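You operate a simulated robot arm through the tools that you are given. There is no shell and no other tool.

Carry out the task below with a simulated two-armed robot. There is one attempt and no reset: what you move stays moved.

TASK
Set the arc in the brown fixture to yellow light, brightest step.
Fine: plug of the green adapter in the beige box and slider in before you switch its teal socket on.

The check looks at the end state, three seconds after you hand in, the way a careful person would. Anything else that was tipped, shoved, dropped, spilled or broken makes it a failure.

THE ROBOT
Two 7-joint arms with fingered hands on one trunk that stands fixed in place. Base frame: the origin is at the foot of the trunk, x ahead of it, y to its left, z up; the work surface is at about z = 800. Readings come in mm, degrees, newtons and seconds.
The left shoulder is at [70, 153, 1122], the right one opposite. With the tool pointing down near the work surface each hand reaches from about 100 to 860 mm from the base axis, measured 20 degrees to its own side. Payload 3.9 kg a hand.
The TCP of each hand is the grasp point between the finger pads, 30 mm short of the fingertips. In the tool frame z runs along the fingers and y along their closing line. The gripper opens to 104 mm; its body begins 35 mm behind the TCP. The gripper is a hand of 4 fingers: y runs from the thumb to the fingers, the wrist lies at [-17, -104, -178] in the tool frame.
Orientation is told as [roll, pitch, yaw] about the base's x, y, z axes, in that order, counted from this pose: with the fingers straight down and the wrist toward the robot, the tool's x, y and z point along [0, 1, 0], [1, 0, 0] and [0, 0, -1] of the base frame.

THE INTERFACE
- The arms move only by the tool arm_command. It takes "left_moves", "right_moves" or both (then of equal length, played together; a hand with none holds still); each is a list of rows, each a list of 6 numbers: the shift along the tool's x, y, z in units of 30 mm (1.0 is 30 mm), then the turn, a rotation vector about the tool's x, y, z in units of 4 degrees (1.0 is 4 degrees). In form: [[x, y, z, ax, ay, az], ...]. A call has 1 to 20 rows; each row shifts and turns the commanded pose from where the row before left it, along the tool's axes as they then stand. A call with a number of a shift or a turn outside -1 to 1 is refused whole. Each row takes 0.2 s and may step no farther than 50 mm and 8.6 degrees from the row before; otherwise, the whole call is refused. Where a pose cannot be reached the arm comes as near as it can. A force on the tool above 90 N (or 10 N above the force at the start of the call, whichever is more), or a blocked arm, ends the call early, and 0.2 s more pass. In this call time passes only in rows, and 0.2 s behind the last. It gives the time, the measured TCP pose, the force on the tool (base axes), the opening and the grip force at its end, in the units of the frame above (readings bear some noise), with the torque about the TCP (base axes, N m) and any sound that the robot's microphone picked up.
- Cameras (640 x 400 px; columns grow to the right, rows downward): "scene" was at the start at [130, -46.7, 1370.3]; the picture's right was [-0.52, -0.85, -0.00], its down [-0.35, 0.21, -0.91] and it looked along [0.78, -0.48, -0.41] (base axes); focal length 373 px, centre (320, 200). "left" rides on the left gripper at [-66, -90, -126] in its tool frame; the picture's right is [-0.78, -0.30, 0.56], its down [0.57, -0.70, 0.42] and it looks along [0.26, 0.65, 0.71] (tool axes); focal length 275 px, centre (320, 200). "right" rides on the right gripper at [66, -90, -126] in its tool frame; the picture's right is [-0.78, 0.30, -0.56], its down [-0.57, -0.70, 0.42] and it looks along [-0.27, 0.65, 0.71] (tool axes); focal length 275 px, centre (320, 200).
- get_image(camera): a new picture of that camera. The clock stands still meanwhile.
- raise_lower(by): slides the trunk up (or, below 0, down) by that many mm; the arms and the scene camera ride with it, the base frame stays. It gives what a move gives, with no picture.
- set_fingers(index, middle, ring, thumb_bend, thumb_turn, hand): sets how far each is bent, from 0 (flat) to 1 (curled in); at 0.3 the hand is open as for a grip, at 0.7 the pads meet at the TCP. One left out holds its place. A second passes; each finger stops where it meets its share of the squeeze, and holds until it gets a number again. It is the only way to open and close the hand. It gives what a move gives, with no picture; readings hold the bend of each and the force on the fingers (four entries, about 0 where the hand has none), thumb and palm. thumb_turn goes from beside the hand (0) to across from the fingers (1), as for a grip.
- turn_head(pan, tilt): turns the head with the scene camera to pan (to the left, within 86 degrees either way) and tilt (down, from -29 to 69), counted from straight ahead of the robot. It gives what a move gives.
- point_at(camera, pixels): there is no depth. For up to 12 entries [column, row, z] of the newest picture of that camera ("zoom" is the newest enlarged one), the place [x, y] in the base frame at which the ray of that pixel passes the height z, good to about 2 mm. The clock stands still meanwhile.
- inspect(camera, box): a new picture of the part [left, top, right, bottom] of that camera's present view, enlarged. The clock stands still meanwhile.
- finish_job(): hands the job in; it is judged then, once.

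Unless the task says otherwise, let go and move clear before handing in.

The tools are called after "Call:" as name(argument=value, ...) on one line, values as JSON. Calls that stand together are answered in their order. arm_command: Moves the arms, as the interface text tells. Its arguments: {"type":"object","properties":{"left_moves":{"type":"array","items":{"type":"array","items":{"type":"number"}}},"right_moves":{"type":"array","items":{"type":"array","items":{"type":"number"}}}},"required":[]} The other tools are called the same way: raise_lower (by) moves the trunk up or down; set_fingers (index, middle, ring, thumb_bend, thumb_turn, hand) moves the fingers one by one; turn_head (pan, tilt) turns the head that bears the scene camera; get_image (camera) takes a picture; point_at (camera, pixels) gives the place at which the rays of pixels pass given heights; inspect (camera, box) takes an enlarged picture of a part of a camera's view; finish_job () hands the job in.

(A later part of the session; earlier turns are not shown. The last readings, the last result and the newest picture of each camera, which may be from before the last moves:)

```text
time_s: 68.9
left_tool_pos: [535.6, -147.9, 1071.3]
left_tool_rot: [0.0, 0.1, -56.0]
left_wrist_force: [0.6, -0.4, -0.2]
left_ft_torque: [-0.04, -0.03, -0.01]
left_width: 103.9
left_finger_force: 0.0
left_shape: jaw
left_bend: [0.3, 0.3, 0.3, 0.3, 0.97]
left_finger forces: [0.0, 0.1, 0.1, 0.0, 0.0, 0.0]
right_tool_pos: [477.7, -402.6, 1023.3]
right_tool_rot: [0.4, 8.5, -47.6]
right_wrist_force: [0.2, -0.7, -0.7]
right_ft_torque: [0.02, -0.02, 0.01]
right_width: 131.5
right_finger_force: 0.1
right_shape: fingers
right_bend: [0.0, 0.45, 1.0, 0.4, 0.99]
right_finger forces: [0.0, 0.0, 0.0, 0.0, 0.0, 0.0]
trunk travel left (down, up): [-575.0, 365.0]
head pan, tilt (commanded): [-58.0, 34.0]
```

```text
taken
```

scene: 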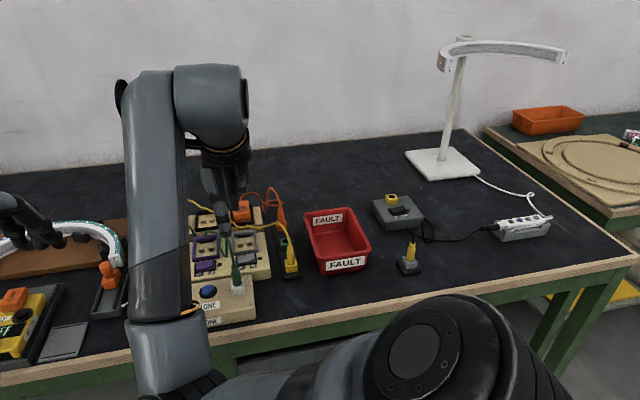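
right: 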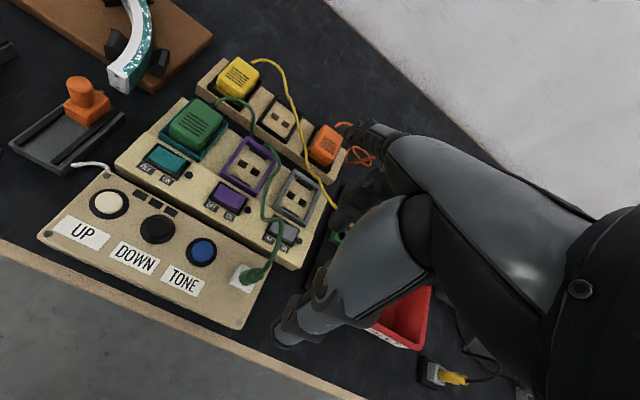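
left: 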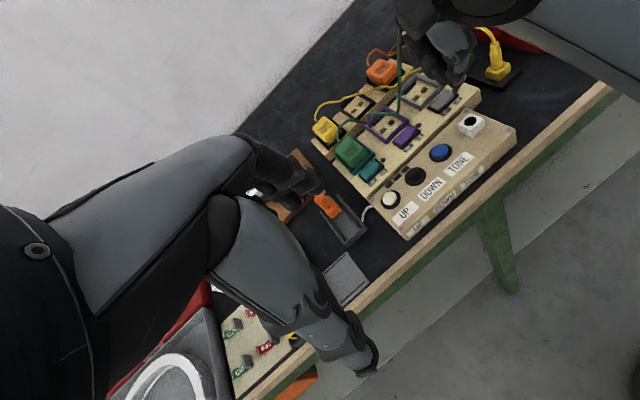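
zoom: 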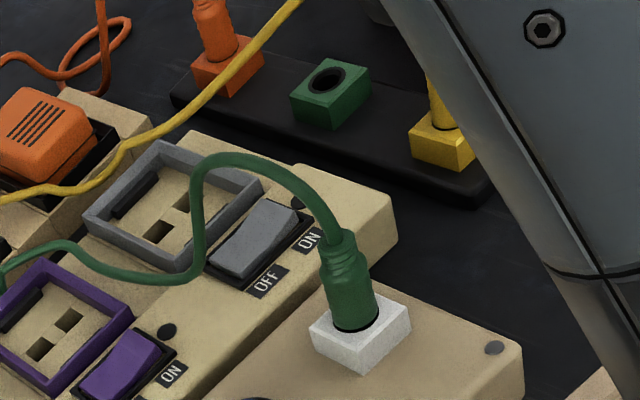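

The hand is clear and the green plug stands in the jack with its cord free. I'll zoom on the seat once more from both sides.

Call:
inspect(camera="left", box=[480, 95, 530, 140])

Call:
inspect(camera="scene", box=[220, 250, 260, 300])

Call:
inspect(camera="right", box=[220, 240, 290, 310])

Call:
inspect(camera="scene", box=[275, 210, 305, 285])

```text
8.89 times, centred on (505, 118) of left
```

zoom: 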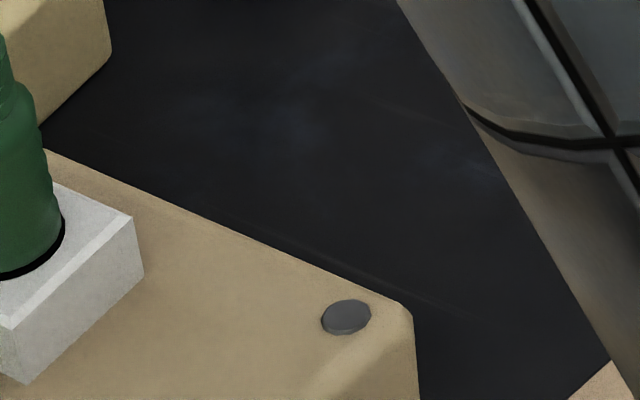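

```text
8.00 times, centred on (240, 275) of scene
```

zoom: 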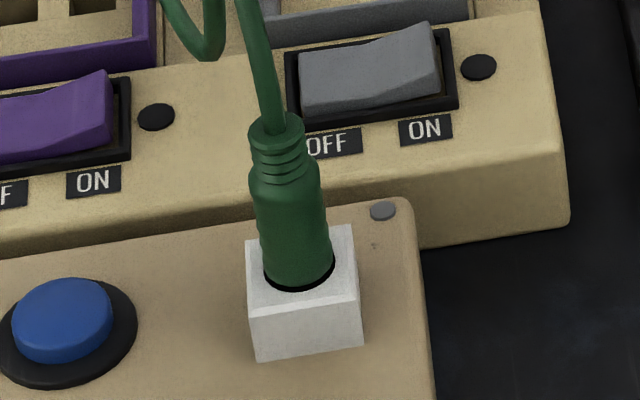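

```text
5.71 times, centred on (255, 275) of right
```

zoom: 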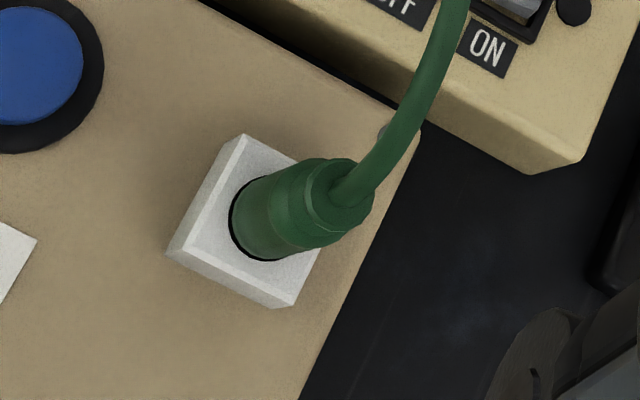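

```text
5.33 times, centred on (290, 248) of scene
```

zoom: 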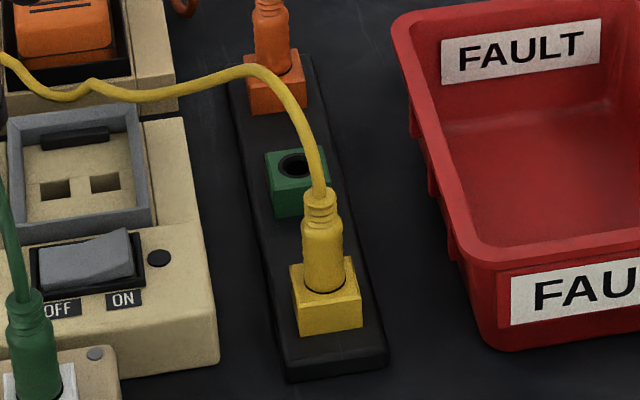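

The plug is seated just like the yellow one, and strip, bin and cords are in order. Next is the slider: I'll withdraw the right hand to the right/up and undo the left hand's unreachable extra yaw so its command matches its pose.

Call:
arm_command(right_moves=[[0, 0, -0.7, -0.7, 0, 0], [0, 0, -0.7, -0.7, 0, 0], [0, 0, -0.7, -0.7, 0, 0], [-0.5, -0.6, 0, 0, 0, 0], [-0.5, -0.6, 0, 0, 0, 0], [-0.5, -0.6, 0, 0, 0, 0], [-0.5, -0.6, 0, 0, 0, 0], [-0.5, -0.6, 0, 0, 0, 0], [-0.5, -0.6, 0, 0, 0, 0], [-0.5, -0.6, 0, 0, 0, 0]], left_moves=[[0, 0, 0, 0, 0, -1], [0, 0, 0, 0, 0, -1], [0, 0, 0, 0, 0, -1], [0, 0, 0, 0, 0, -1], [0, 0, 0, 0, 0, -1], [0, 0, 0, 0, 0, -1], [0, 0, 0, 0, 0, -1], [0, 0, 0, 0, 0, -1], [0, 0, 0, 0, 0, -1], [0, 0, 0, 0, 0, -1]])

Call:
turn_head(pan=-40, tilt=34)

Call:
get_image(camera="scene")

Call:
get_image(camera="left")

```text
time_s: 71.1
left_tool_pos: [535.8, -149.8, 1071.7]
left_tool_rot: [0.0, 0.0, -15.9]
left_wrist_force: [0.8, 0.1, 0.0]
left_ft_torque: [0.03, 0.02, -0.01]
left_width: 103.6
left_finger_force: 0.1
left_shape: jaw
left_bend: [0.3, 0.3, 0.3, 0.3, 0.97]
left_finger forces: [0.0, 0.1, 0.0, 0.1, 0.1, 0.1]
right_tool_pos: [317.1, -386.3, 1085.9]
right_tool_rot: [0.5, -0.2, -47.9]
right_wrist_force: [-0.1, 0.4, -0.5]
right_ft_torque: [-0.02, -0.03, -0.02]
right_width: 131.4
right_finger_force: 0.1
right_shape: fingers
right_bend: [0.0, 0.45, 1.0, 0.4, 0.99]
right_finger forces: [0.0, 0.1, 0.1, 0.0, 0.1, 0.0]
trunk travel left (down, up): [-575.0, 365.0]
head pan, tilt (commanded): [-58.0, 34.0]
```

```text
time_s: 71.9
left_tool_pos: [536.1, -149.6, 1071.3]
left_tool_rot: [0.0, 0.0, -16.0]
left_wrist_force: [-0.1, -0.1, -0.8]
left_ft_torque: [0.02, 0.02, 0.01]
left_width: 103.7
left_finger_force: 0.1
left_shape: jaw
left_bend: [0.3, 0.3, 0.3, 0.3, 0.97]
left_finger forces: [0.0, 0.0, 0.1, 0.1, 0.1, 0.0]
right_tool_pos: [318.6, -385.9, 1084.7]
right_tool_rot: [0.6, -0.1, -47.9]
right_wrist_force: [0.6, -1.4, 0.0]
right_ft_torque: [0.01, -0.01, 0.01]
right_width: 131.4
right_finger_force: 0.0
right_shape: fingers
right_bend: [0.0, 0.45, 1.0, 0.4, 0.99]
right_finger forces: [0.1, 0.0, 0.0, 0.1, 0.0, 0.0]
trunk travel left (down, up): [-575.0, 365.0]
head pan, tilt (commanded): [-40.0, 34.0]
```

```text
taken
```

scene: 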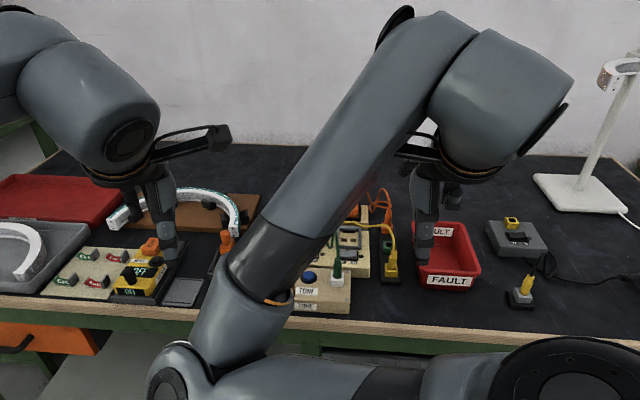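

```text
taken
```

left: 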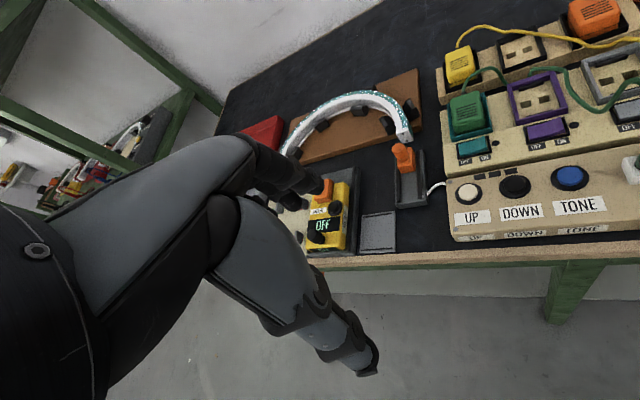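

The right forearm blocks the scene view. I'll swing the right hand back to its starting area (yaw 0, far right and high).

Call:
arm_command(right_moves=[[-0.3, 0, -0.3, 0, 0, -1], [-0.3, 0, -0.3, 0, 0, -1], [0, 0, 0, 0, 0, -1], [0, 0, 0, 0, 0, -1], [0, 0, 0, 0, 0, -1], [0, 0, 0, 0, 0, -1], [0, 0, 0, 0, 0, -1], [0, 0, 0, 0, 0, -1], [0, 0, 0, 0, 0, -1], [0, 0, 0, 0, 0, -1], [0, 0, 0, 0, 0, -1], [0, 0, 0, 0, 0, -1], [-0.85, 0.2, -0.3, 0, 0, 0], [-0.85, 0.2, -0.3, 0, 0, 0], [-0.85, 0.2, -0.3, 0, 0, 0], [-0.85, 0.2, -0.3, 0, 0, 0], [-0.85, 0.2, -0.3, 0, 0, 0]])

Call:
get_image(camera="scene")

```text
time_s: 75.3
left_tool_pos: [535.0, -149.9, 1063.1]
left_tool_rot: [0.9, 0.6, -15.9]
left_wrist_force: [1.3, -0.7, -2.0]
left_ft_torque: [0.05, -0.07, 0.02]
left_width: 103.7
left_finger_force: 0.0
left_shape: jaw
left_bend: [0.3, 0.3, 0.3, 0.3, 0.97]
left_finger forces: [0.0, 0.1, 0.0, 0.1, 0.1, 0.1]
right_tool_pos: [331.5, -486.6, 1134.9]
right_tool_rot: [0.2, -0.8, 0.9]
right_wrist_force: [0.7, 0.8, -0.5]
right_ft_torque: [0.02, -0.03, -0.03]
right_width: 131.6
right_finger_force: 0.0
right_shape: fingers
right_bend: [0.0, 0.45, 1.0, 0.4, 0.99]
right_finger forces: [0.0, 0.0, 0.0, 0.1, 0.0, 0.1]
trunk travel left (down, up): [-575.0, 365.0]
head pan, tilt (commanded): [-40.0, 34.0]
stopped in row 16 (left hand): the force on the tool passed its limit at 114 N (the readings are from after the stop); the commanded pose is now the measured one
```

```text
taken
```

scene: 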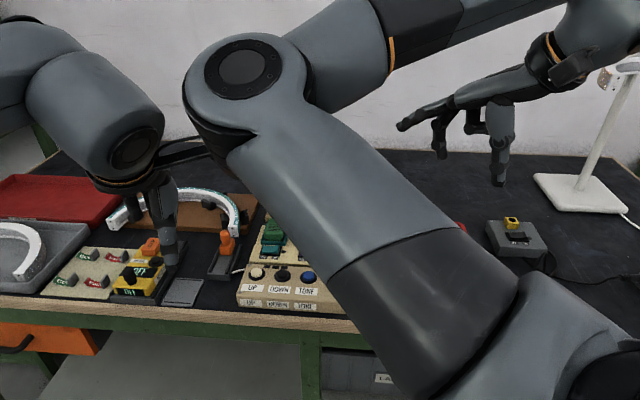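

The right elbow swung across and bumped the left hand's camera arm (left hand stopped at 114 N, now ~2 N). I'll move the left hand away to the left first.

Call:
arm_command(left_moves=[[0.6, -0.17, 0, 0, 0, 0], [0.8, -0.23, 0, 0, 0, 0], [0.8, -0.23, 0, 0, 0, 0], [0.8, -0.23, 0, 0, 0, 0], [0.8, -0.23, 0, 0, 0, 0]])

Call:
get_image(camera="scene")

Call:
get_image(camera="left")

Call:
get_image(camera="right")

```text
time_s: 76.5
left_tool_pos: [534.7, -28.3, 1064.4]
left_tool_rot: [0.7, 0.4, -16.0]
left_wrist_force: [0.0, 0.6, 0.0]
left_ft_torque: [-0.01, 0.01, 0.01]
left_width: 104.0
left_finger_force: 0.0
left_shape: jaw
left_bend: [0.3, 0.3, 0.3, 0.3, 0.97]
left_finger forces: [0.0, 0.1, 0.1, 0.1, 0.0, 0.0]
right_tool_pos: [330.6, -484.7, 1136.1]
right_tool_rot: [0.2, -0.9, 0.9]
right_wrist_force: [0.6, -0.6, -0.1]
right_ft_torque: [-0.01, -0.02, 0.04]
right_width: 131.5
right_finger_force: 0.1
right_shape: fingers
right_bend: [0.0, 0.45, 1.0, 0.4, 0.99]
right_finger forces: [0.0, 0.1, 0.0, 0.1, 0.0, 0.1]
trunk travel left (down, up): [-575.0, 365.0]
head pan, tilt (commanded): [-40.0, 34.0]
```

```text
taken
```

scene: 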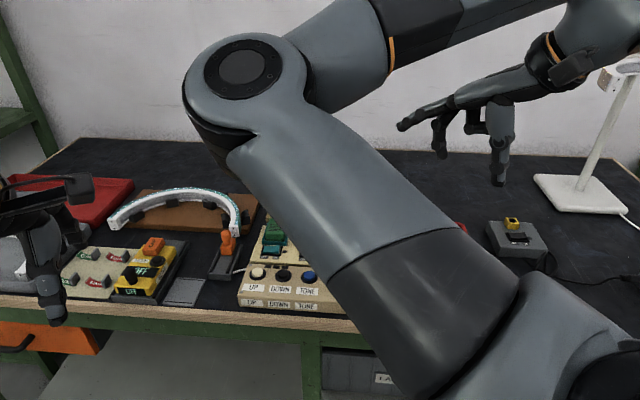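

```text
taken
```

left: 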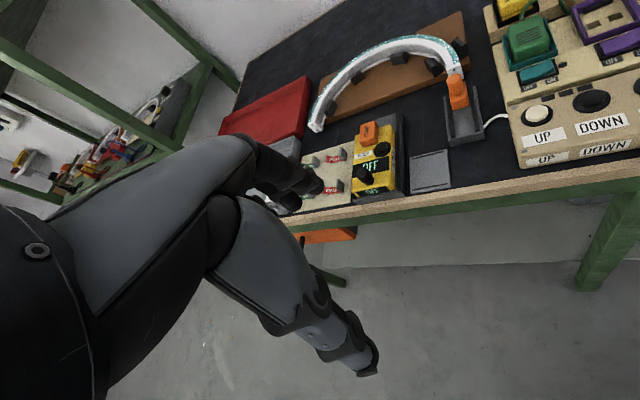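

```text
taken
```

right: 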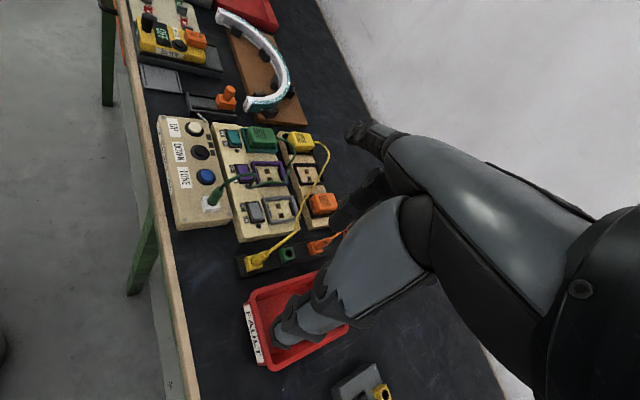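

Nothing on the bench moved. The right elbow is in a raised, inward posture that blocks the view, so I'll extend the right hand forward-right over free air to let the elbow drop outward.

Call:
arm_command(right_moves=[[-0.6, 0.7, 0, 0, 0, 0], [-0.6, 0.7, 0, 0, 0, 0], [-0.6, 0.8, 0, 0, 0, 0], [-0.6, 0.8, 0, 0, 0, 0], [-0.6, 0.8, 0, 0, 0, 0], [-0.6, 0.8, 0, 0, 0, 0], [-0.6, 0.8, 0, 0, 0, 0], [-0.6, 0.8, 0, 0, 0, 0]])

Call:
get_image(camera="scene")

```text
time_s: 78.3
left_tool_pos: [536.3, -30.1, 1064.3]
left_tool_rot: [0.8, 0.6, -15.8]
left_wrist_force: [-0.6, -0.3, -0.2]
left_ft_torque: [0.0, 0.02, 0.03]
left_width: 103.9
left_finger_force: 0.0
left_shape: jaw
left_bend: [0.3, 0.3, 0.3, 0.3, 0.97]
left_finger forces: [0.1, 0.0, 0.0, 0.1, 0.0, 0.0]
right_tool_pos: [517.9, -629.2, 1134.7]
right_tool_rot: [0.3, -0.8, 0.9]
right_wrist_force: [0.3, -0.2, -1.3]
right_ft_torque: [0.01, 0.0, -0.02]
right_width: 131.4
right_finger_force: 0.1
right_shape: fingers
right_bend: [0.0, 0.45, 1.0, 0.4, 0.99]
right_finger forces: [0.1, 0.0, 0.0, 0.1, 0.0, 0.0]
trunk travel left (down, up): [-575.0, 365.0]
head pan, tilt (commanded): [-40.0, 34.0]
```

```text
taken
```

scene: 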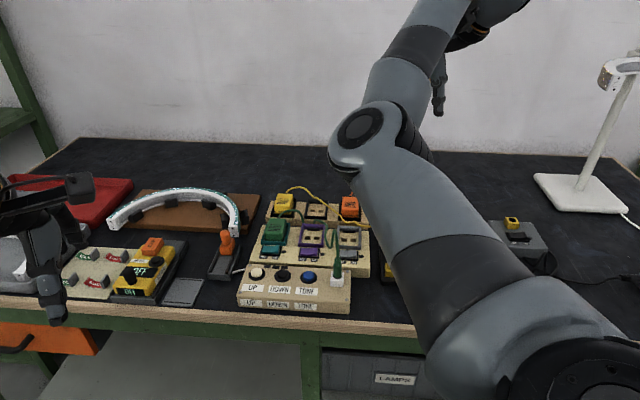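

Now the scene camera sees the arc, slider, box and switches, with the right arm parked out to the side. Zooming on the slider and the box.

Call:
inspect(camera="scene", box=[190, 190, 270, 300])

Call:
inspect(camera="scene", box=[230, 200, 370, 320])

Call:
inspect(camera="left", box=[400, 50, 540, 160])

```text
3.64 times, centred on (230, 245) of scene
```

zoom: 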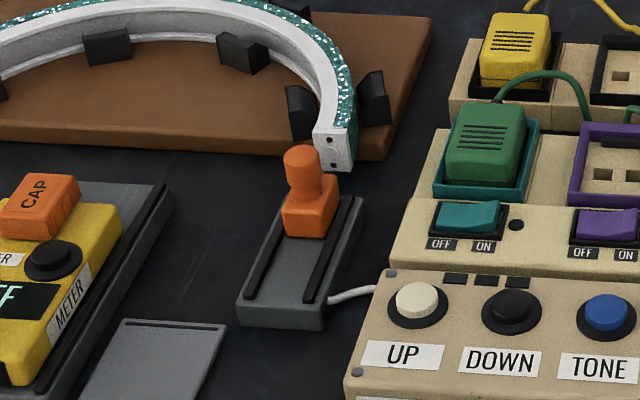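

```text
3.33 times, centred on (300, 260) of scene
```

zoom: 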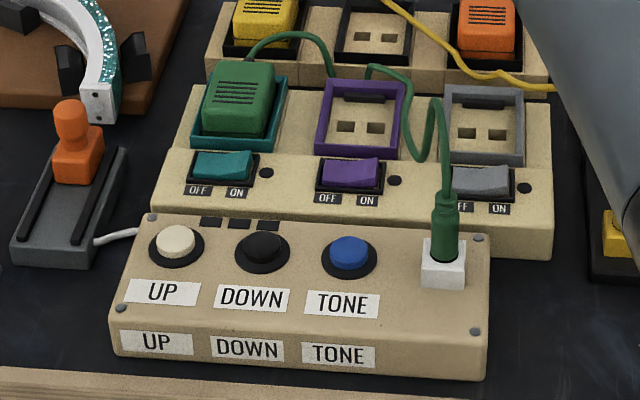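

```text
3.64 times, centred on (470, 105) of left
```

zoom: 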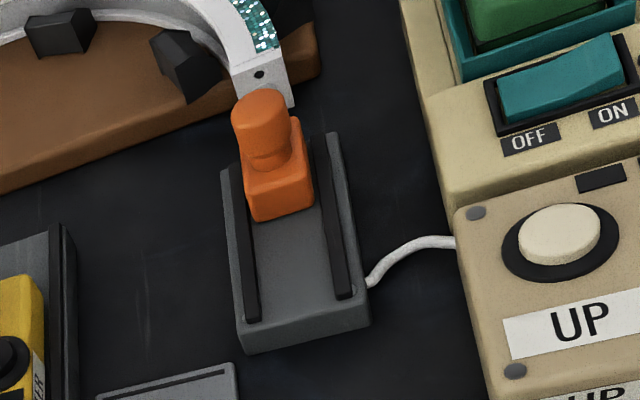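

The slider carriage (orange, scene zoom (310,205)) sits on rails leading to the arc's two-hole end; a white cable joins the slider to the box. I'll triangulate the knob, rails and arc end with both cameras.

Call:
point_at(camera="scene", pixels=[[227.8, 272.5, 820], [241, 244.2, 820], [210.2, 271.9, 820], [225, 228, 870], [225, 228, 880], [226, 254.6, 820], [227.8, 243.6, 840], [233.5, 237, 820], [233.5, 225, 850]])

Call:
point_at(camera="left", pixels=[[476.9, 131.6, 820], [469.5, 88.5, 820], [451.3, 138, 820], [444.7, 95.4, 820], [453.5, 78.9, 870], [453.5, 78.9, 880], [460.4, 109.1, 820], [455, 76, 840], [455, 76, 850]])

```text
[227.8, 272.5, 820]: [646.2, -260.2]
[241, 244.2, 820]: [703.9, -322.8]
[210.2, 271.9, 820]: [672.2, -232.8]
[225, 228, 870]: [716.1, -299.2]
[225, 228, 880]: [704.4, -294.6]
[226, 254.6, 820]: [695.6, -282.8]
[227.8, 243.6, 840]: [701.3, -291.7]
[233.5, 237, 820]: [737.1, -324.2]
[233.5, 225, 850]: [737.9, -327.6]
```

```text
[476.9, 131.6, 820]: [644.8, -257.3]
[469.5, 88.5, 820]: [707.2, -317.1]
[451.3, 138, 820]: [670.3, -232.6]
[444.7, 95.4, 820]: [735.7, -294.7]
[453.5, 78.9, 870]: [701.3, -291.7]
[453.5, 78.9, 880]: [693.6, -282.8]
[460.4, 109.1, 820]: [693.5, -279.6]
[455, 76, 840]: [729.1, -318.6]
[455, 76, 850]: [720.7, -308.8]
```

Slider geometry: rails run along azimuth ≈ -45°, knob axis ≈ (702,-290) topping out ≈ z 873, arc end ~25-35 mm beyond the carriage. I'll close the left hand into a blunt tip, turn it to yaw -45° and bring it above a point behind the knob.

Call:
set_fingers(hand="left", index=0.72, middle=0.72, ring=0.72, thumb_bend=0.72, thumb_turn=1)

Call:
arm_command(left_moves=[[0, 0, 0, 0, 0, 0.9], [0, 0, 0, 0, 0, 0.9], [0, 0, 0, 0, 0, 0.9], [0, 0, 0, 0, 0, 0.9], [0, 0, 0, 0, 0, 0.9], [0, 0, 0, 0, 0, 0.9], [0, 0, 0, 0, 0, 0.9], [0, 0, 0, 0, 0, 0.9], [-0.226, 0.865, 0.1, 0, 0, 0], [-0.226, 0.865, 0.1, 0, 0, 0], [-0.226, 0.865, 0.1, 0, 0, 0], [-0.226, 0.865, 0.1, 0, 0, 0], [-0.226, 0.865, 0.1, 0, 0, 0], [-0.226, 0.865, 0.1, 0, 0, 0], [-0.226, 0.865, 0.1, 0, 0, 0], [-0.226, 0.865, 0.1, 0, 0, 0], [-0.226, 0.7, 0.5, 0, 0, 0], [-0.226, 0.5, 0.7, 0, 0, 0]])

Call:
get_image(camera="scene")

Call:
get_image(camera="left")

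```text
time_s: 79.3
left_tool_pos: [537.4, -29.5, 1065.2]
left_tool_rot: [0.8, 0.4, -16.0]
left_wrist_force: [0.0, 0.3, 0.4]
left_ft_torque: [-0.02, -0.03, -0.03]
left_width: 0.0
left_finger_force: 0.1
left_shape: fingers
left_bend: [0.72, 0.72, 0.72, 0.71, 1.0]
left_finger forces: [0.1, 0.1, 0.0, 0.0, 0.0, 0.1]
right_tool_pos: [518.6, -627.8, 1135.6]
right_tool_rot: [0.2, -0.8, 0.7]
right_wrist_force: [0.0, -0.7, 0.3]
right_ft_torque: [0.0, 0.01, 0.0]
right_width: 131.5
right_finger_force: 0.0
right_shape: fingers
right_bend: [0.0, 0.45, 1.0, 0.4, 0.99]
right_finger forces: [0.1, 0.0, 0.1, 0.0, 0.1, 0.0]
trunk travel left (down, up): [-575.0, 365.0]
head pan, tilt (commanded): [-40.0, 34.0]
```

```text
time_s: 83.1
left_tool_pos: [625.9, -183.0, 1042.7]
left_tool_rot: [0.5, 0.7, -44.7]
left_wrist_force: [-0.2, 1.4, -0.1]
left_ft_torque: [0.02, 0.01, -0.01]
left_width: 0.3
left_finger_force: 0.1
left_shape: fingers
left_bend: [0.72, 0.72, 0.72, 0.71, 1.0]
left_finger forces: [0.0, 0.1, 0.1, 0.1, 0.1, 0.0]
left hand out of reach, approached as far as the arm can: row 15, 16, 17, 18
right_tool_pos: [517.5, -627.9, 1135.8]
right_tool_rot: [0.3, -0.9, 0.8]
right_wrist_force: [-0.1, 0.0, 0.2]
right_ft_torque: [0.05, -0.01, 0.01]
right_width: 131.5
right_finger_force: 0.0
right_shape: fingers
right_bend: [0.0, 0.45, 1.0, 0.4, 0.99]
right_finger forces: [0.1, 0.0, 0.0, 0.1, 0.0, 0.0]
trunk travel left (down, up): [-575.0, 365.0]
head pan, tilt (commanded): [-40.0, 34.0]
```

```text
taken
```

scene: 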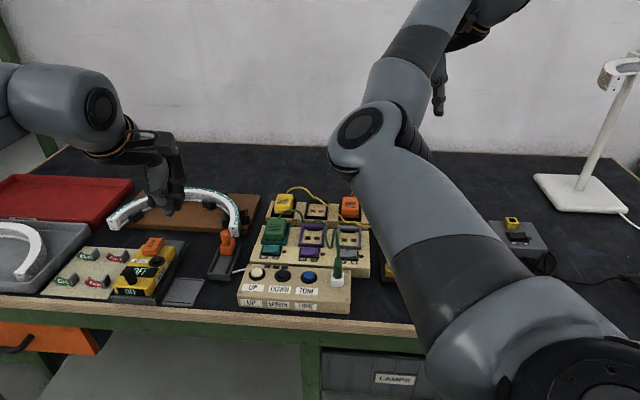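

```text
taken
```

left: 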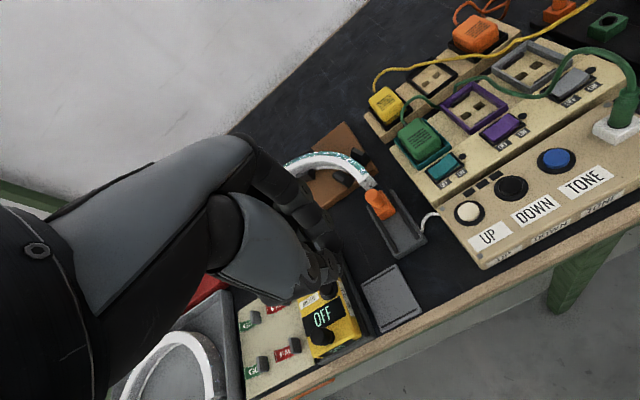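

The left arm runs out of reach here with that yaw. The right arm can reach the slider better, so I'll send the left hand back to the left as an observer and make a fist with the right hand.

Call:
arm_command(left_moves=[[0.25, -0.94, -0.25, 0, 0, 0], [0.25, -0.94, -0.25, 0, 0, 0], [0.25, -0.94, -0.25, 0, 0, 0], [0.25, -0.94, -0.25, 0, 0, 0], [0.25, -0.94, -0.25, 0, 0, 0], [0.25, -0.94, -0.25, 0, 0, 0], [0.25, -0.94, -0.25, 0, 0, 0], [0.25, -0.94, -0.25, 0, 0, 0], [0.25, -0.94, -0.25, 0, 0, 0], [0.25, -0.94, -0.25, 0, 0, 0]])

Call:
set_fingers(hand="right", index=0.72, middle=0.72, ring=0.72, thumb_bend=0.72, thumb_turn=1)

Call:
get_image(camera="left")

Call:
get_image(camera="scene")

```text
time_s: 85.3
left_tool_pos: [475.7, 66.3, 1122.9]
left_tool_rot: [0.3, 0.7, -44.8]
left_wrist_force: [-1.0, 0.5, 0.5]
left_ft_torque: [0.01, 0.0, 0.0]
left_width: 0.1
left_finger_force: 0.0
left_shape: fingers
left_bend: [0.72, 0.72, 0.72, 0.71, 1.0]
left_finger forces: [0.0, 0.0, 0.0, 0.0, 0.1, 0.0]
right_tool_pos: [517.2, -626.9, 1137.8]
right_tool_rot: [0.1, -0.8, 0.9]
right_wrist_force: [-0.1, -0.2, 0.6]
right_ft_torque: [-0.04, -0.02, -0.02]
right_width: 131.5
right_finger_force: 0.1
right_shape: fingers
right_bend: [0.0, 0.45, 1.0, 0.4, 0.99]
right_finger forces: [0.0, 0.0, 0.0, 0.1, 0.0, 0.1]
trunk travel left (down, up): [-575.0, 365.0]
head pan, tilt (commanded): [-40.0, 34.0]
```

```text
time_s: 86.3
left_tool_pos: [476.6, 64.7, 1124.3]
left_tool_rot: [0.4, 0.7, -44.7]
left_wrist_force: [-0.5, 0.2, 0.1]
left_ft_torque: [-0.01, -0.03, 0.05]
left_width: 0.0
left_finger_force: 0.1
left_shape: fingers
left_bend: [0.72, 0.72, 0.72, 0.71, 1.0]
left_finger forces: [0.0, 0.0, 0.0, 0.1, 0.1, 0.0]
right_tool_pos: [517.6, -626.2, 1137.2]
right_tool_rot: [0.3, -0.8, 0.7]
right_wrist_force: [0.3, -0.2, -1.1]
right_ft_torque: [0.01, -0.01, 0.02]
right_width: 0.2
right_finger_force: 0.1
right_shape: fingers
right_bend: [0.72, 0.72, 0.72, 0.71, 1.0]
right_finger forces: [0.0, 0.0, 0.0, 0.0, 0.0, 0.1]
trunk travel left (down, up): [-575.0, 365.0]
head pan, tilt (commanded): [-40.0, 34.0]
```

```text
taken
```

left: 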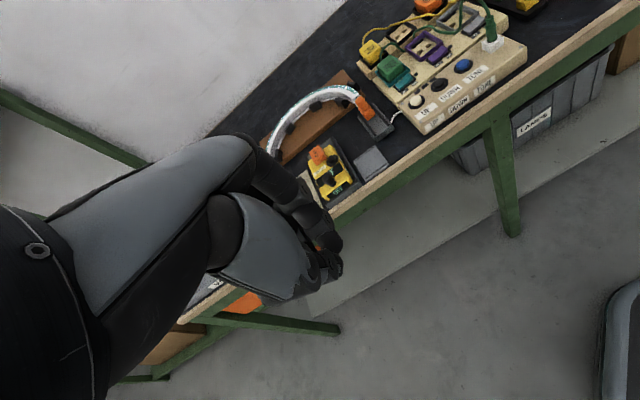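

```text
taken
```

scene: 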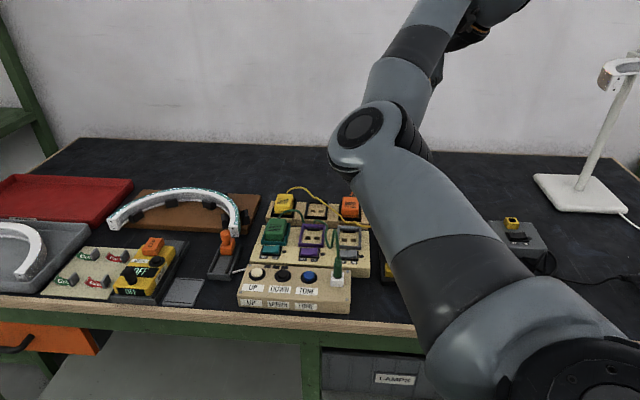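

The left camera has a good overview (slider at px (365,110), box at (450,90)). Moving the right fist at height 1137 to above the slider's near end, then yawing to -45°.

Call:
arm_command(right_moves=[[0.96, 0.38, 0, 0, 0, 0], [0.96, 0.38, 0, 0, 0, 0], [0.96, 0.38, 0, 0, 0, 0], [0.96, 0.38, 0, 0, 0, 0], [0.96, 0.38, 0, 0, 0, 0], [0.96, 0.38, 0, 0, 0, 0], [0.96, 0.38, 0, 0, 0, 0], [0.96, 0.38, 0, 0, 0, 0], [0.96, 0.38, 0, 0, 0, 0], [0.96, 0.38, 0, 0, 0, 0], [0.96, 0.38, 0, 0, 0, 0], [0.96, 0.38, 0, 0, 0, 0], [0.96, 0.38, 0, 0, 0, 0]])

Call:
get_image(camera="scene")

Call:
get_image(camera="right")

```text
time_s: 89.1
left_tool_pos: [477.2, 66.3, 1122.9]
left_tool_rot: [0.4, 0.7, -44.7]
left_wrist_force: [-0.6, -0.6, 0.1]
left_ft_torque: [0.02, 0.01, -0.01]
left_width: 0.1
left_finger_force: 0.0
left_shape: fingers
left_bend: [0.72, 0.72, 0.72, 0.71, 1.0]
left_finger forces: [0.0, 0.0, 0.0, 0.0, 0.1, 0.0]
right_tool_pos: [660.6, -248.1, 1137.6]
right_tool_rot: [0.2, -0.9, 0.8]
right_wrist_force: [-0.1, 0.7, -0.1]
right_ft_torque: [-0.01, 0.01, 0.0]
right_width: 0.0
right_finger_force: 0.1
right_shape: fingers
right_bend: [0.72, 0.72, 0.72, 0.71, 1.0]
right_finger forces: [0.1, 0.0, 0.1, 0.0, 0.1, 0.0]
trunk travel left (down, up): [-575.0, 365.0]
head pan, tilt (commanded): [-40.0, 34.0]
```

```text
taken
```

scene: 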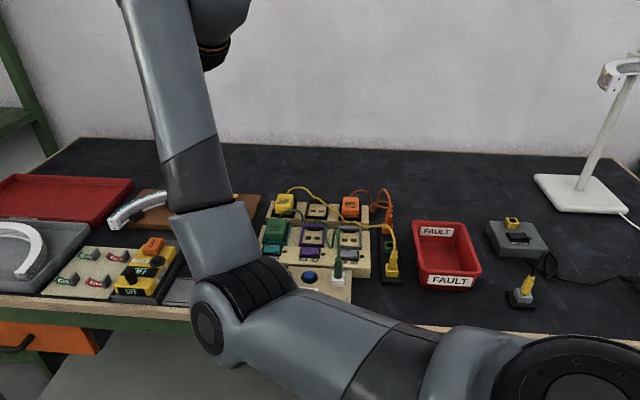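

```text
taken
```

right: 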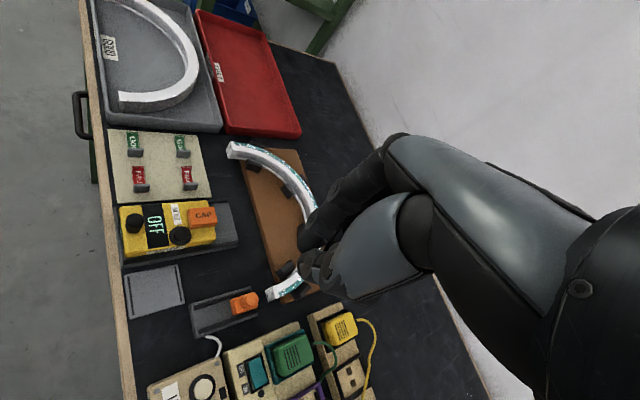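

The fist is above the slider; the right camera sees the slider (225,310), knob (243,302) and arc end (280,290). Now yaw to -45°.

Call:
arm_command(right_moves=[[0, 0, 0, 0, 0, 0.95], [0, 0, 0, 0, 0, 0.95], [0, 0, 0, 0, 0, 0.95], [0, 0, 0, 0, 0, 0.95], [0, 0, 0, 0, 0, 0.95], [0, 0, 0, 0, 0, 0.95], [0, 0, 0, 0, 0, 0.95], [0, 0, 0, 0, 0, 0.95], [0, 0, 0, 0, 0, 0.95], [0, 0, 0, 0, 0, 0.95], [0, 0, 0, 0, 0, 0.95], [0, 0, 0, 0, 0, 0.95]])

Call:
get_image(camera="scene")

Call:
get_image(camera="right")

Call:
get_image(camera="left")

```text
time_s: 91.7
left_tool_pos: [477.4, 66.0, 1123.3]
left_tool_rot: [0.4, 0.7, -44.6]
left_wrist_force: [-0.3, -0.2, 1.0]
left_ft_torque: [0.0, -0.01, 0.01]
left_width: 0.1
left_finger_force: 0.0
left_shape: fingers
left_bend: [0.72, 0.72, 0.72, 0.71, 1.0]
left_finger forces: [0.0, 0.1, 0.0, 0.0, 0.0, 0.0]
right_tool_pos: [660.7, -250.4, 1140.9]
right_tool_rot: [0.7, -0.5, -44.9]
right_wrist_force: [1.2, 0.2, 0.7]
right_ft_torque: [0.02, 0.0, 0.01]
right_width: 0.0
right_finger_force: 0.0
right_shape: fingers
right_bend: [0.72, 0.72, 0.72, 0.71, 1.0]
right_finger forces: [0.0, 0.0, 0.0, 0.0, 0.0, 0.1]
trunk travel left (down, up): [-575.0, 365.0]
head pan, tilt (commanded): [-40.0, 34.0]
```

```text
taken
```

scene: 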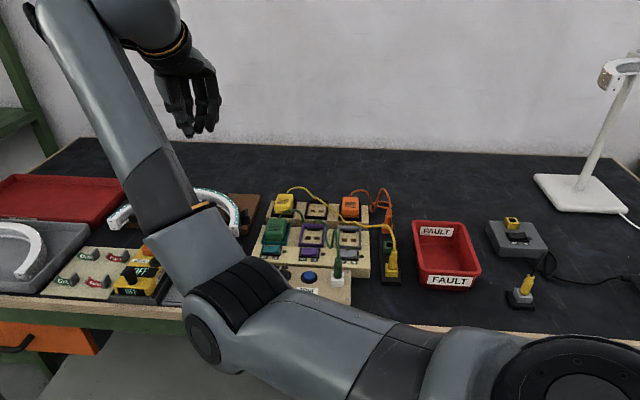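

```text
taken
```

right: 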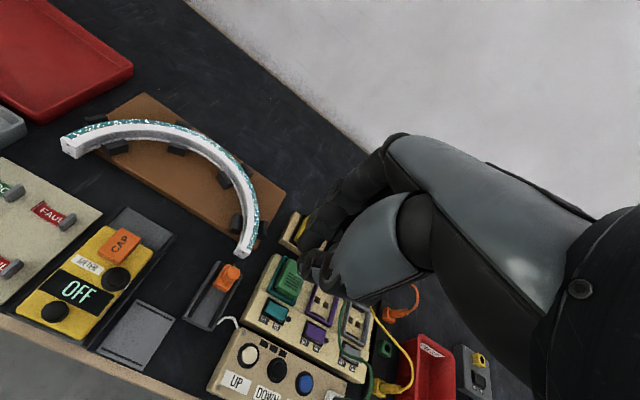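

```text
taken
```

left: 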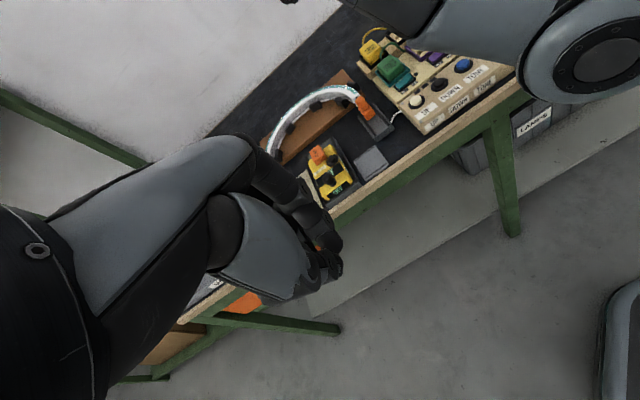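

The pose is right; the right camera sees the arc, slider and box together. Descending 175 mm to z≈966.

Call:
arm_command(right_moves=[[0, 0, 0.97, 0, 0, 0], [0, 0, 0.97, 0, 0, 0], [0, 0, 0.97, 0, 0, 0], [0, 0, 0.97, 0, 0, 0], [0, 0, 0.97, 0, 0, 0], [0, 0, 0.97, 0, 0, 0]])

Call:
get_image(camera="right")

Call:
get_image(camera="left")

Call:
get_image(camera="scene")

```text
time_s: 93.1
left_tool_pos: [477.0, 64.2, 1123.5]
left_tool_rot: [0.5, 0.9, -44.6]
left_wrist_force: [0.1, 1.1, 0.0]
left_ft_torque: [-0.01, 0.0, 0.02]
left_width: 0.0
left_finger_force: 0.1
left_shape: fingers
left_bend: [0.72, 0.72, 0.72, 0.71, 1.0]
left_finger forces: [0.0, 0.0, 0.0, 0.0, 0.1, 0.0]
right_tool_pos: [664.3, -251.2, 965.7]
right_tool_rot: [0.7, -0.4, -44.8]
right_wrist_force: [0.0, -1.1, 0.6]
right_ft_torque: [0.0, 0.0, -0.03]
right_width: 0.0
right_finger_force: 0.1
right_shape: fingers
right_bend: [0.72, 0.72, 0.72, 0.71, 1.0]
right_finger forces: [0.1, 0.0, 0.0, 0.1, 0.0, 0.0]
trunk travel left (down, up): [-575.0, 365.0]
head pan, tilt (commanded): [-40.0, 34.0]
```

```text
taken
```

right: 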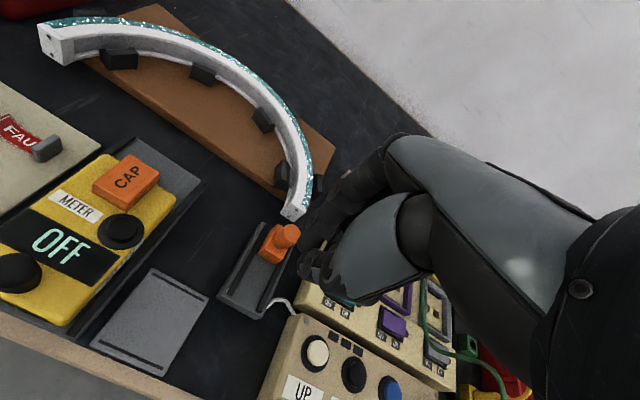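

```text
taken
```

left: 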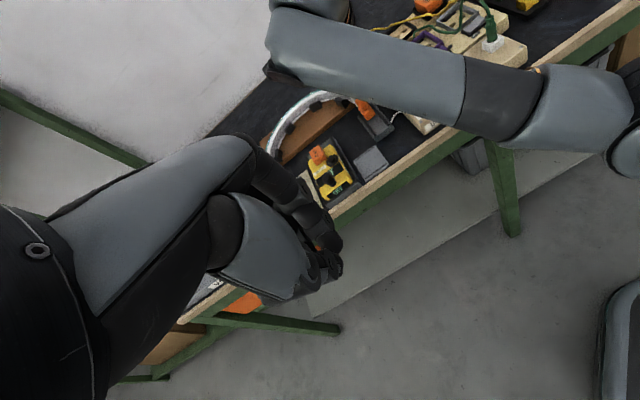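

```text
taken
```

scene: 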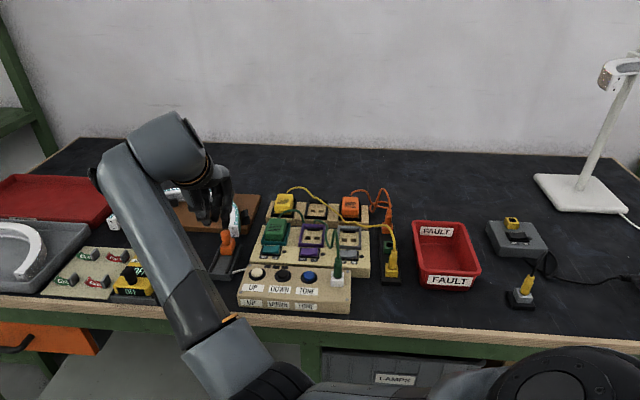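

The scene camera sees the hand and slider, and the knob's predicted pixel (292,230) matches the right view. Lowering to z≈888 behind the knob.

Call:
arm_command(right_moves=[[0, 0, 0.87, 0, 0, 0], [0, 0, 0.87, 0, 0, 0], [0, 0, 0.85, 0, 0, 0]])

Call:
get_image(camera="right")

Call:
inspect(camera="scene", box=[180, 180, 280, 300])

Call:
inspect(camera="left", box=[330, 70, 430, 150])

```text
time_s: 93.9
left_tool_pos: [477.9, 65.7, 1122.7]
left_tool_rot: [0.3, 0.9, -44.6]
left_wrist_force: [0.2, 0.7, -0.3]
left_ft_torque: [0.04, 0.0, -0.01]
left_width: 0.0
left_finger_force: 0.1
left_shape: fingers
left_bend: [0.72, 0.72, 0.72, 0.71, 1.0]
left_finger forces: [0.0, 0.0, 0.1, 0.0, 0.1, 0.1]
right_tool_pos: [666.1, -250.3, 888.8]
right_tool_rot: [0.7, -0.4, -44.8]
right_wrist_force: [0.5, -0.1, -0.4]
right_ft_torque: [0.01, -0.02, 0.0]
right_width: 0.0
right_finger_force: 0.1
right_shape: fingers
right_bend: [0.72, 0.72, 0.72, 0.71, 1.0]
right_finger forces: [0.0, 0.1, 0.0, 0.0, 0.0, 0.1]
trunk travel left (down, up): [-575.0, 365.0]
head pan, tilt (commanded): [-40.0, 34.0]
```

```text
taken
```

right: 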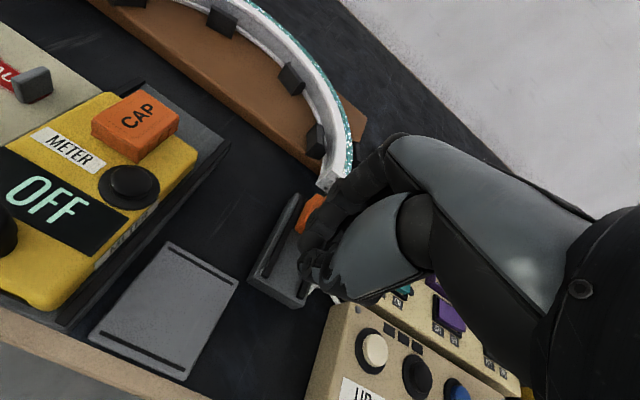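

```text
3.33 times, centred on (230, 240) of scene
```

zoom: 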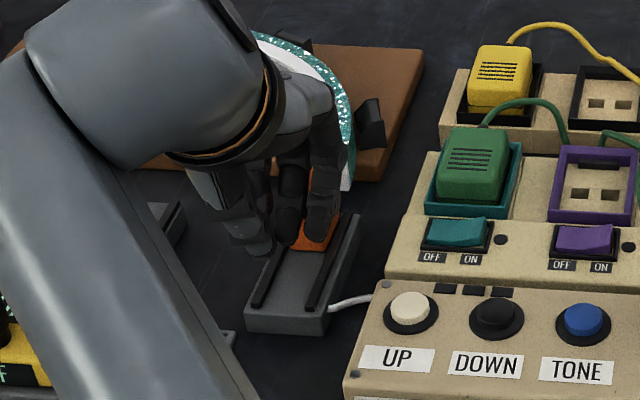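

```text
5.00 times, centred on (380, 110) of left
```

zoom: 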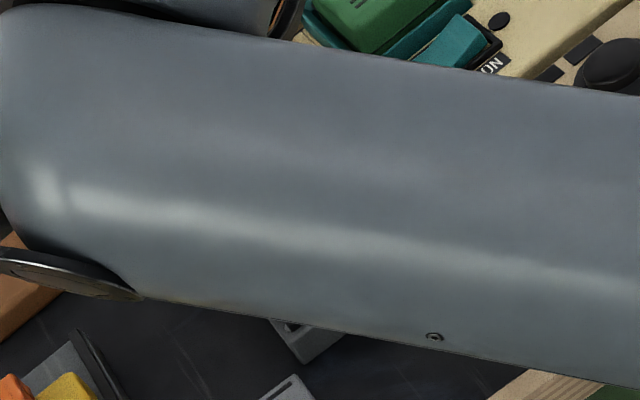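

No contact yet. Zooming the right view to see the gap between fist and knob before pushing.

Call:
inspect(camera="right", box=[240, 150, 360, 320])

Call:
inspect(camera="scene", box=[205, 210, 255, 270])

```text
2.35 times, centred on (300, 235) of right
```

zoom: 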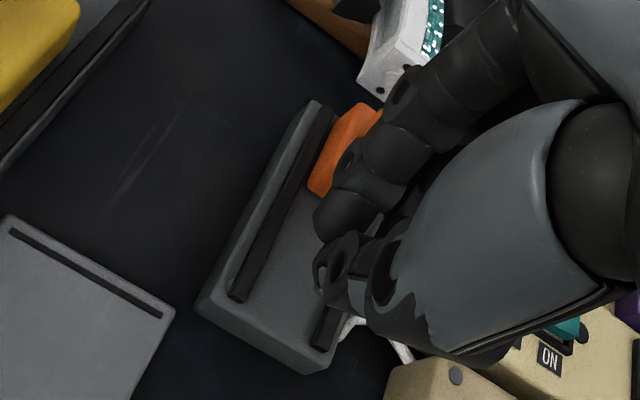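

```text
6.67 times, centred on (230, 240) of scene
```

zoom: 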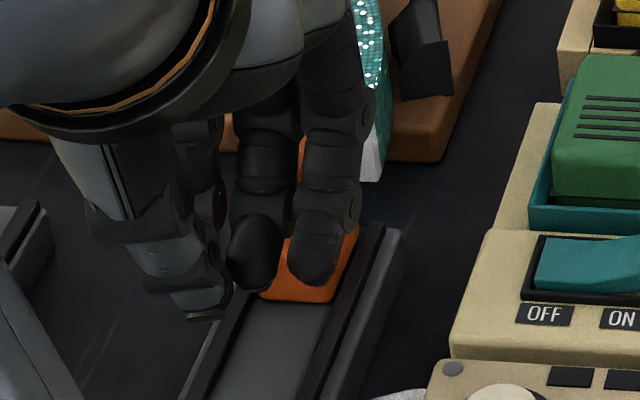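

The fist is just behind the carriage/knob. Pushing forward 18 mm along the rail (+y) in small steps and reading the force.

Call:
arm_command(right_moves=[[0, 0.2, 0, 0, 0, 0], [0, 0.2, 0, 0, 0, 0], [0, 0.2, 0, 0, 0, 0]])

Call:
inspect(camera="right", box=[240, 130, 360, 300])

Call:
inspect(camera="scene", box=[205, 200, 255, 270])

```text
time_s: 94.7
left_tool_pos: [477.0, 64.1, 1123.0]
left_tool_rot: [0.5, 0.7, -44.6]
left_wrist_force: [0.1, 0.0, 0.4]
left_ft_torque: [0.02, 0.0, -0.01]
left_width: 0.2
left_finger_force: 0.2
left_shape: fingers
left_bend: [0.72, 0.72, 0.72, 0.71, 1.0]
left_finger forces: [0.0, 0.0, 0.0, 0.0, 0.1, 0.0]
right_tool_pos: [676.3, -262.8, 889.9]
right_tool_rot: [0.7, -0.4, -44.8]
right_wrist_force: [-0.7, -0.2, -0.3]
right_ft_torque: [0.02, 0.02, 0.01]
right_width: 0.1
right_finger_force: 0.1
right_shape: fingers
right_bend: [0.72, 0.72, 0.72, 0.71, 1.0]
right_finger forces: [0.1, 0.0, 0.0, 0.0, 0.0, 0.0]
trunk travel left (down, up): [-575.0, 365.0]
head pan, tilt (commanded): [-40.0, 34.0]
```

```text
2.35 times, centred on (300, 215) of right
```

zoom: 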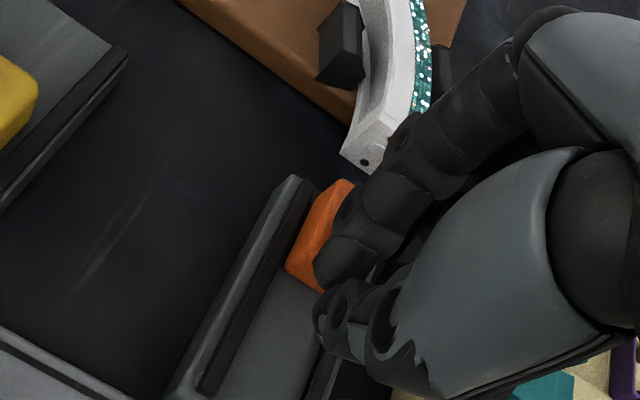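

```text
5.71 times, centred on (230, 235) of scene
```

zoom: 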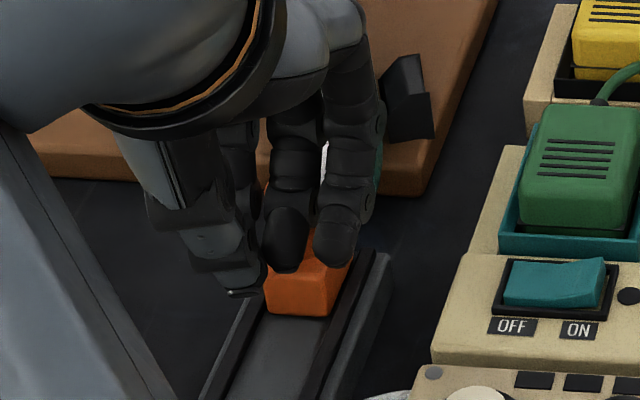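

No contact yet (fist ~10 mm from the knob). Pushing 12 mm further.

Call:
arm_command(right_moves=[[0, 0.2, 0, 0, 0, 0], [0, 0.2, 0, 0, 0, 0]])

Call:
inspect(camera="right", box=[240, 130, 360, 300])

Call:
inspect(camera="scene", box=[205, 200, 255, 270])

```text
time_s: 95.3
left_tool_pos: [477.9, 65.0, 1123.0]
left_tool_rot: [0.3, 0.7, -44.7]
left_wrist_force: [-0.1, 0.1, -0.2]
left_ft_torque: [0.03, 0.01, -0.03]
left_width: 0.1
left_finger_force: 0.1
left_shape: fingers
left_bend: [0.72, 0.72, 0.72, 0.71, 1.0]
left_finger forces: [0.1, 0.0, 0.0, 0.0, 0.0, 0.1]
right_tool_pos: [686.0, -269.5, 890.6]
right_tool_rot: [0.9, -0.4, -44.8]
right_wrist_force: [-1.1, 0.5, 1.6]
right_ft_torque: [-0.01, 0.02, 0.0]
right_width: 0.0
right_finger_force: 0.9
right_shape: fingers
right_bend: [0.72, 0.72, 0.72, 0.71, 1.0]
right_finger forces: [0.1, 1.4, 0.0, 0.0, 0.0, 0.0]
trunk travel left (down, up): [-575.0, 365.0]
head pan, tilt (commanded): [-40.0, 34.0]
```

```text
2.35 times, centred on (300, 215) of right
```

zoom: 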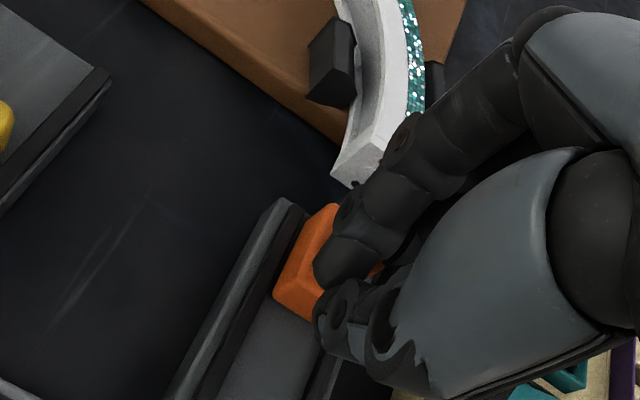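

```text
5.71 times, centred on (230, 235) of scene
```

zoom: 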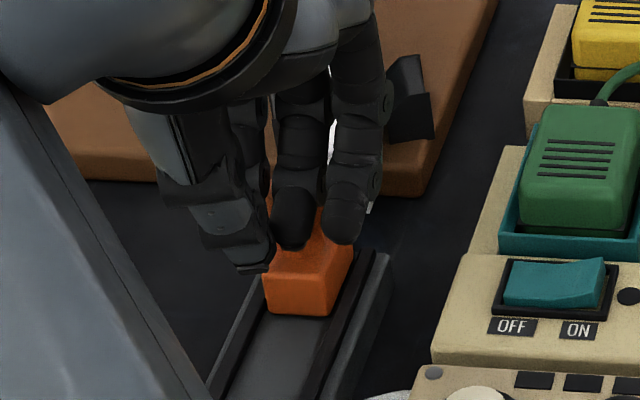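

First contact on the middle finger (1.4 N). Pushing 6 mm.

Call:
arm_command(right_moves=[[0, 0.1, 0, 0, 0, 0], [0, 0.1, 0, 0, 0, 0]])

Call:
inspect(camera="scene", box=[205, 200, 255, 270])

Call:
inspect(camera="right", box=[240, 130, 360, 300])

```text
time_s: 95.9
left_tool_pos: [475.9, 65.5, 1123.8]
left_tool_rot: [0.5, 0.7, -44.6]
left_wrist_force: [0.7, -0.3, 0.5]
left_ft_torque: [-0.01, -0.01, 0.01]
left_width: 0.0
left_finger_force: 0.1
left_shape: fingers
left_bend: [0.72, 0.72, 0.72, 0.71, 1.0]
left_finger forces: [0.1, 0.0, 0.0, 0.1, 0.0, 0.0]
right_tool_pos: [688.6, -274.1, 889.9]
right_tool_rot: [0.7, -0.5, -44.8]
right_wrist_force: [-1.0, 1.4, 5.4]
right_ft_torque: [-0.1, 0.01, -0.02]
right_width: 0.0
right_finger_force: 2.5
right_shape: fingers
right_bend: [0.72, 0.72, 0.72, 0.71, 1.0]
right_finger forces: [0.1, 4.7, 0.0, 0.0, 0.0, 0.0]
trunk travel left (down, up): [-575.0, 365.0]
head pan, tilt (commanded): [-40.0, 34.0]
```

```text
5.71 times, centred on (230, 235) of scene
```

zoom: 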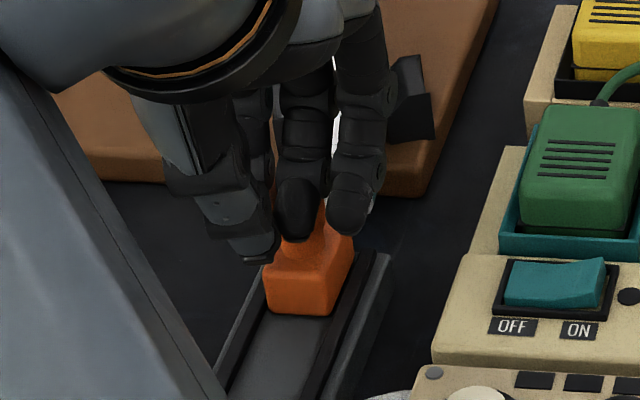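

```text
2.35 times, centred on (300, 215) of right
```

zoom: 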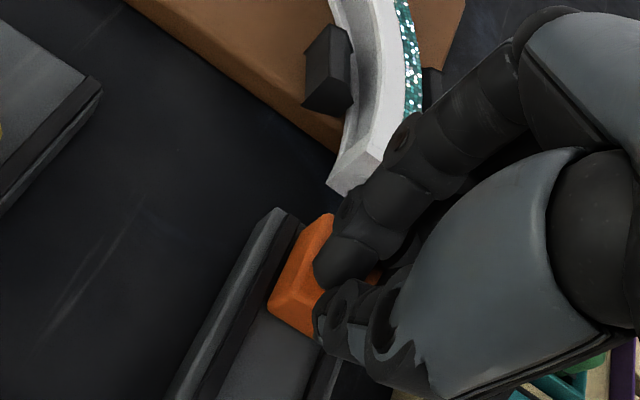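

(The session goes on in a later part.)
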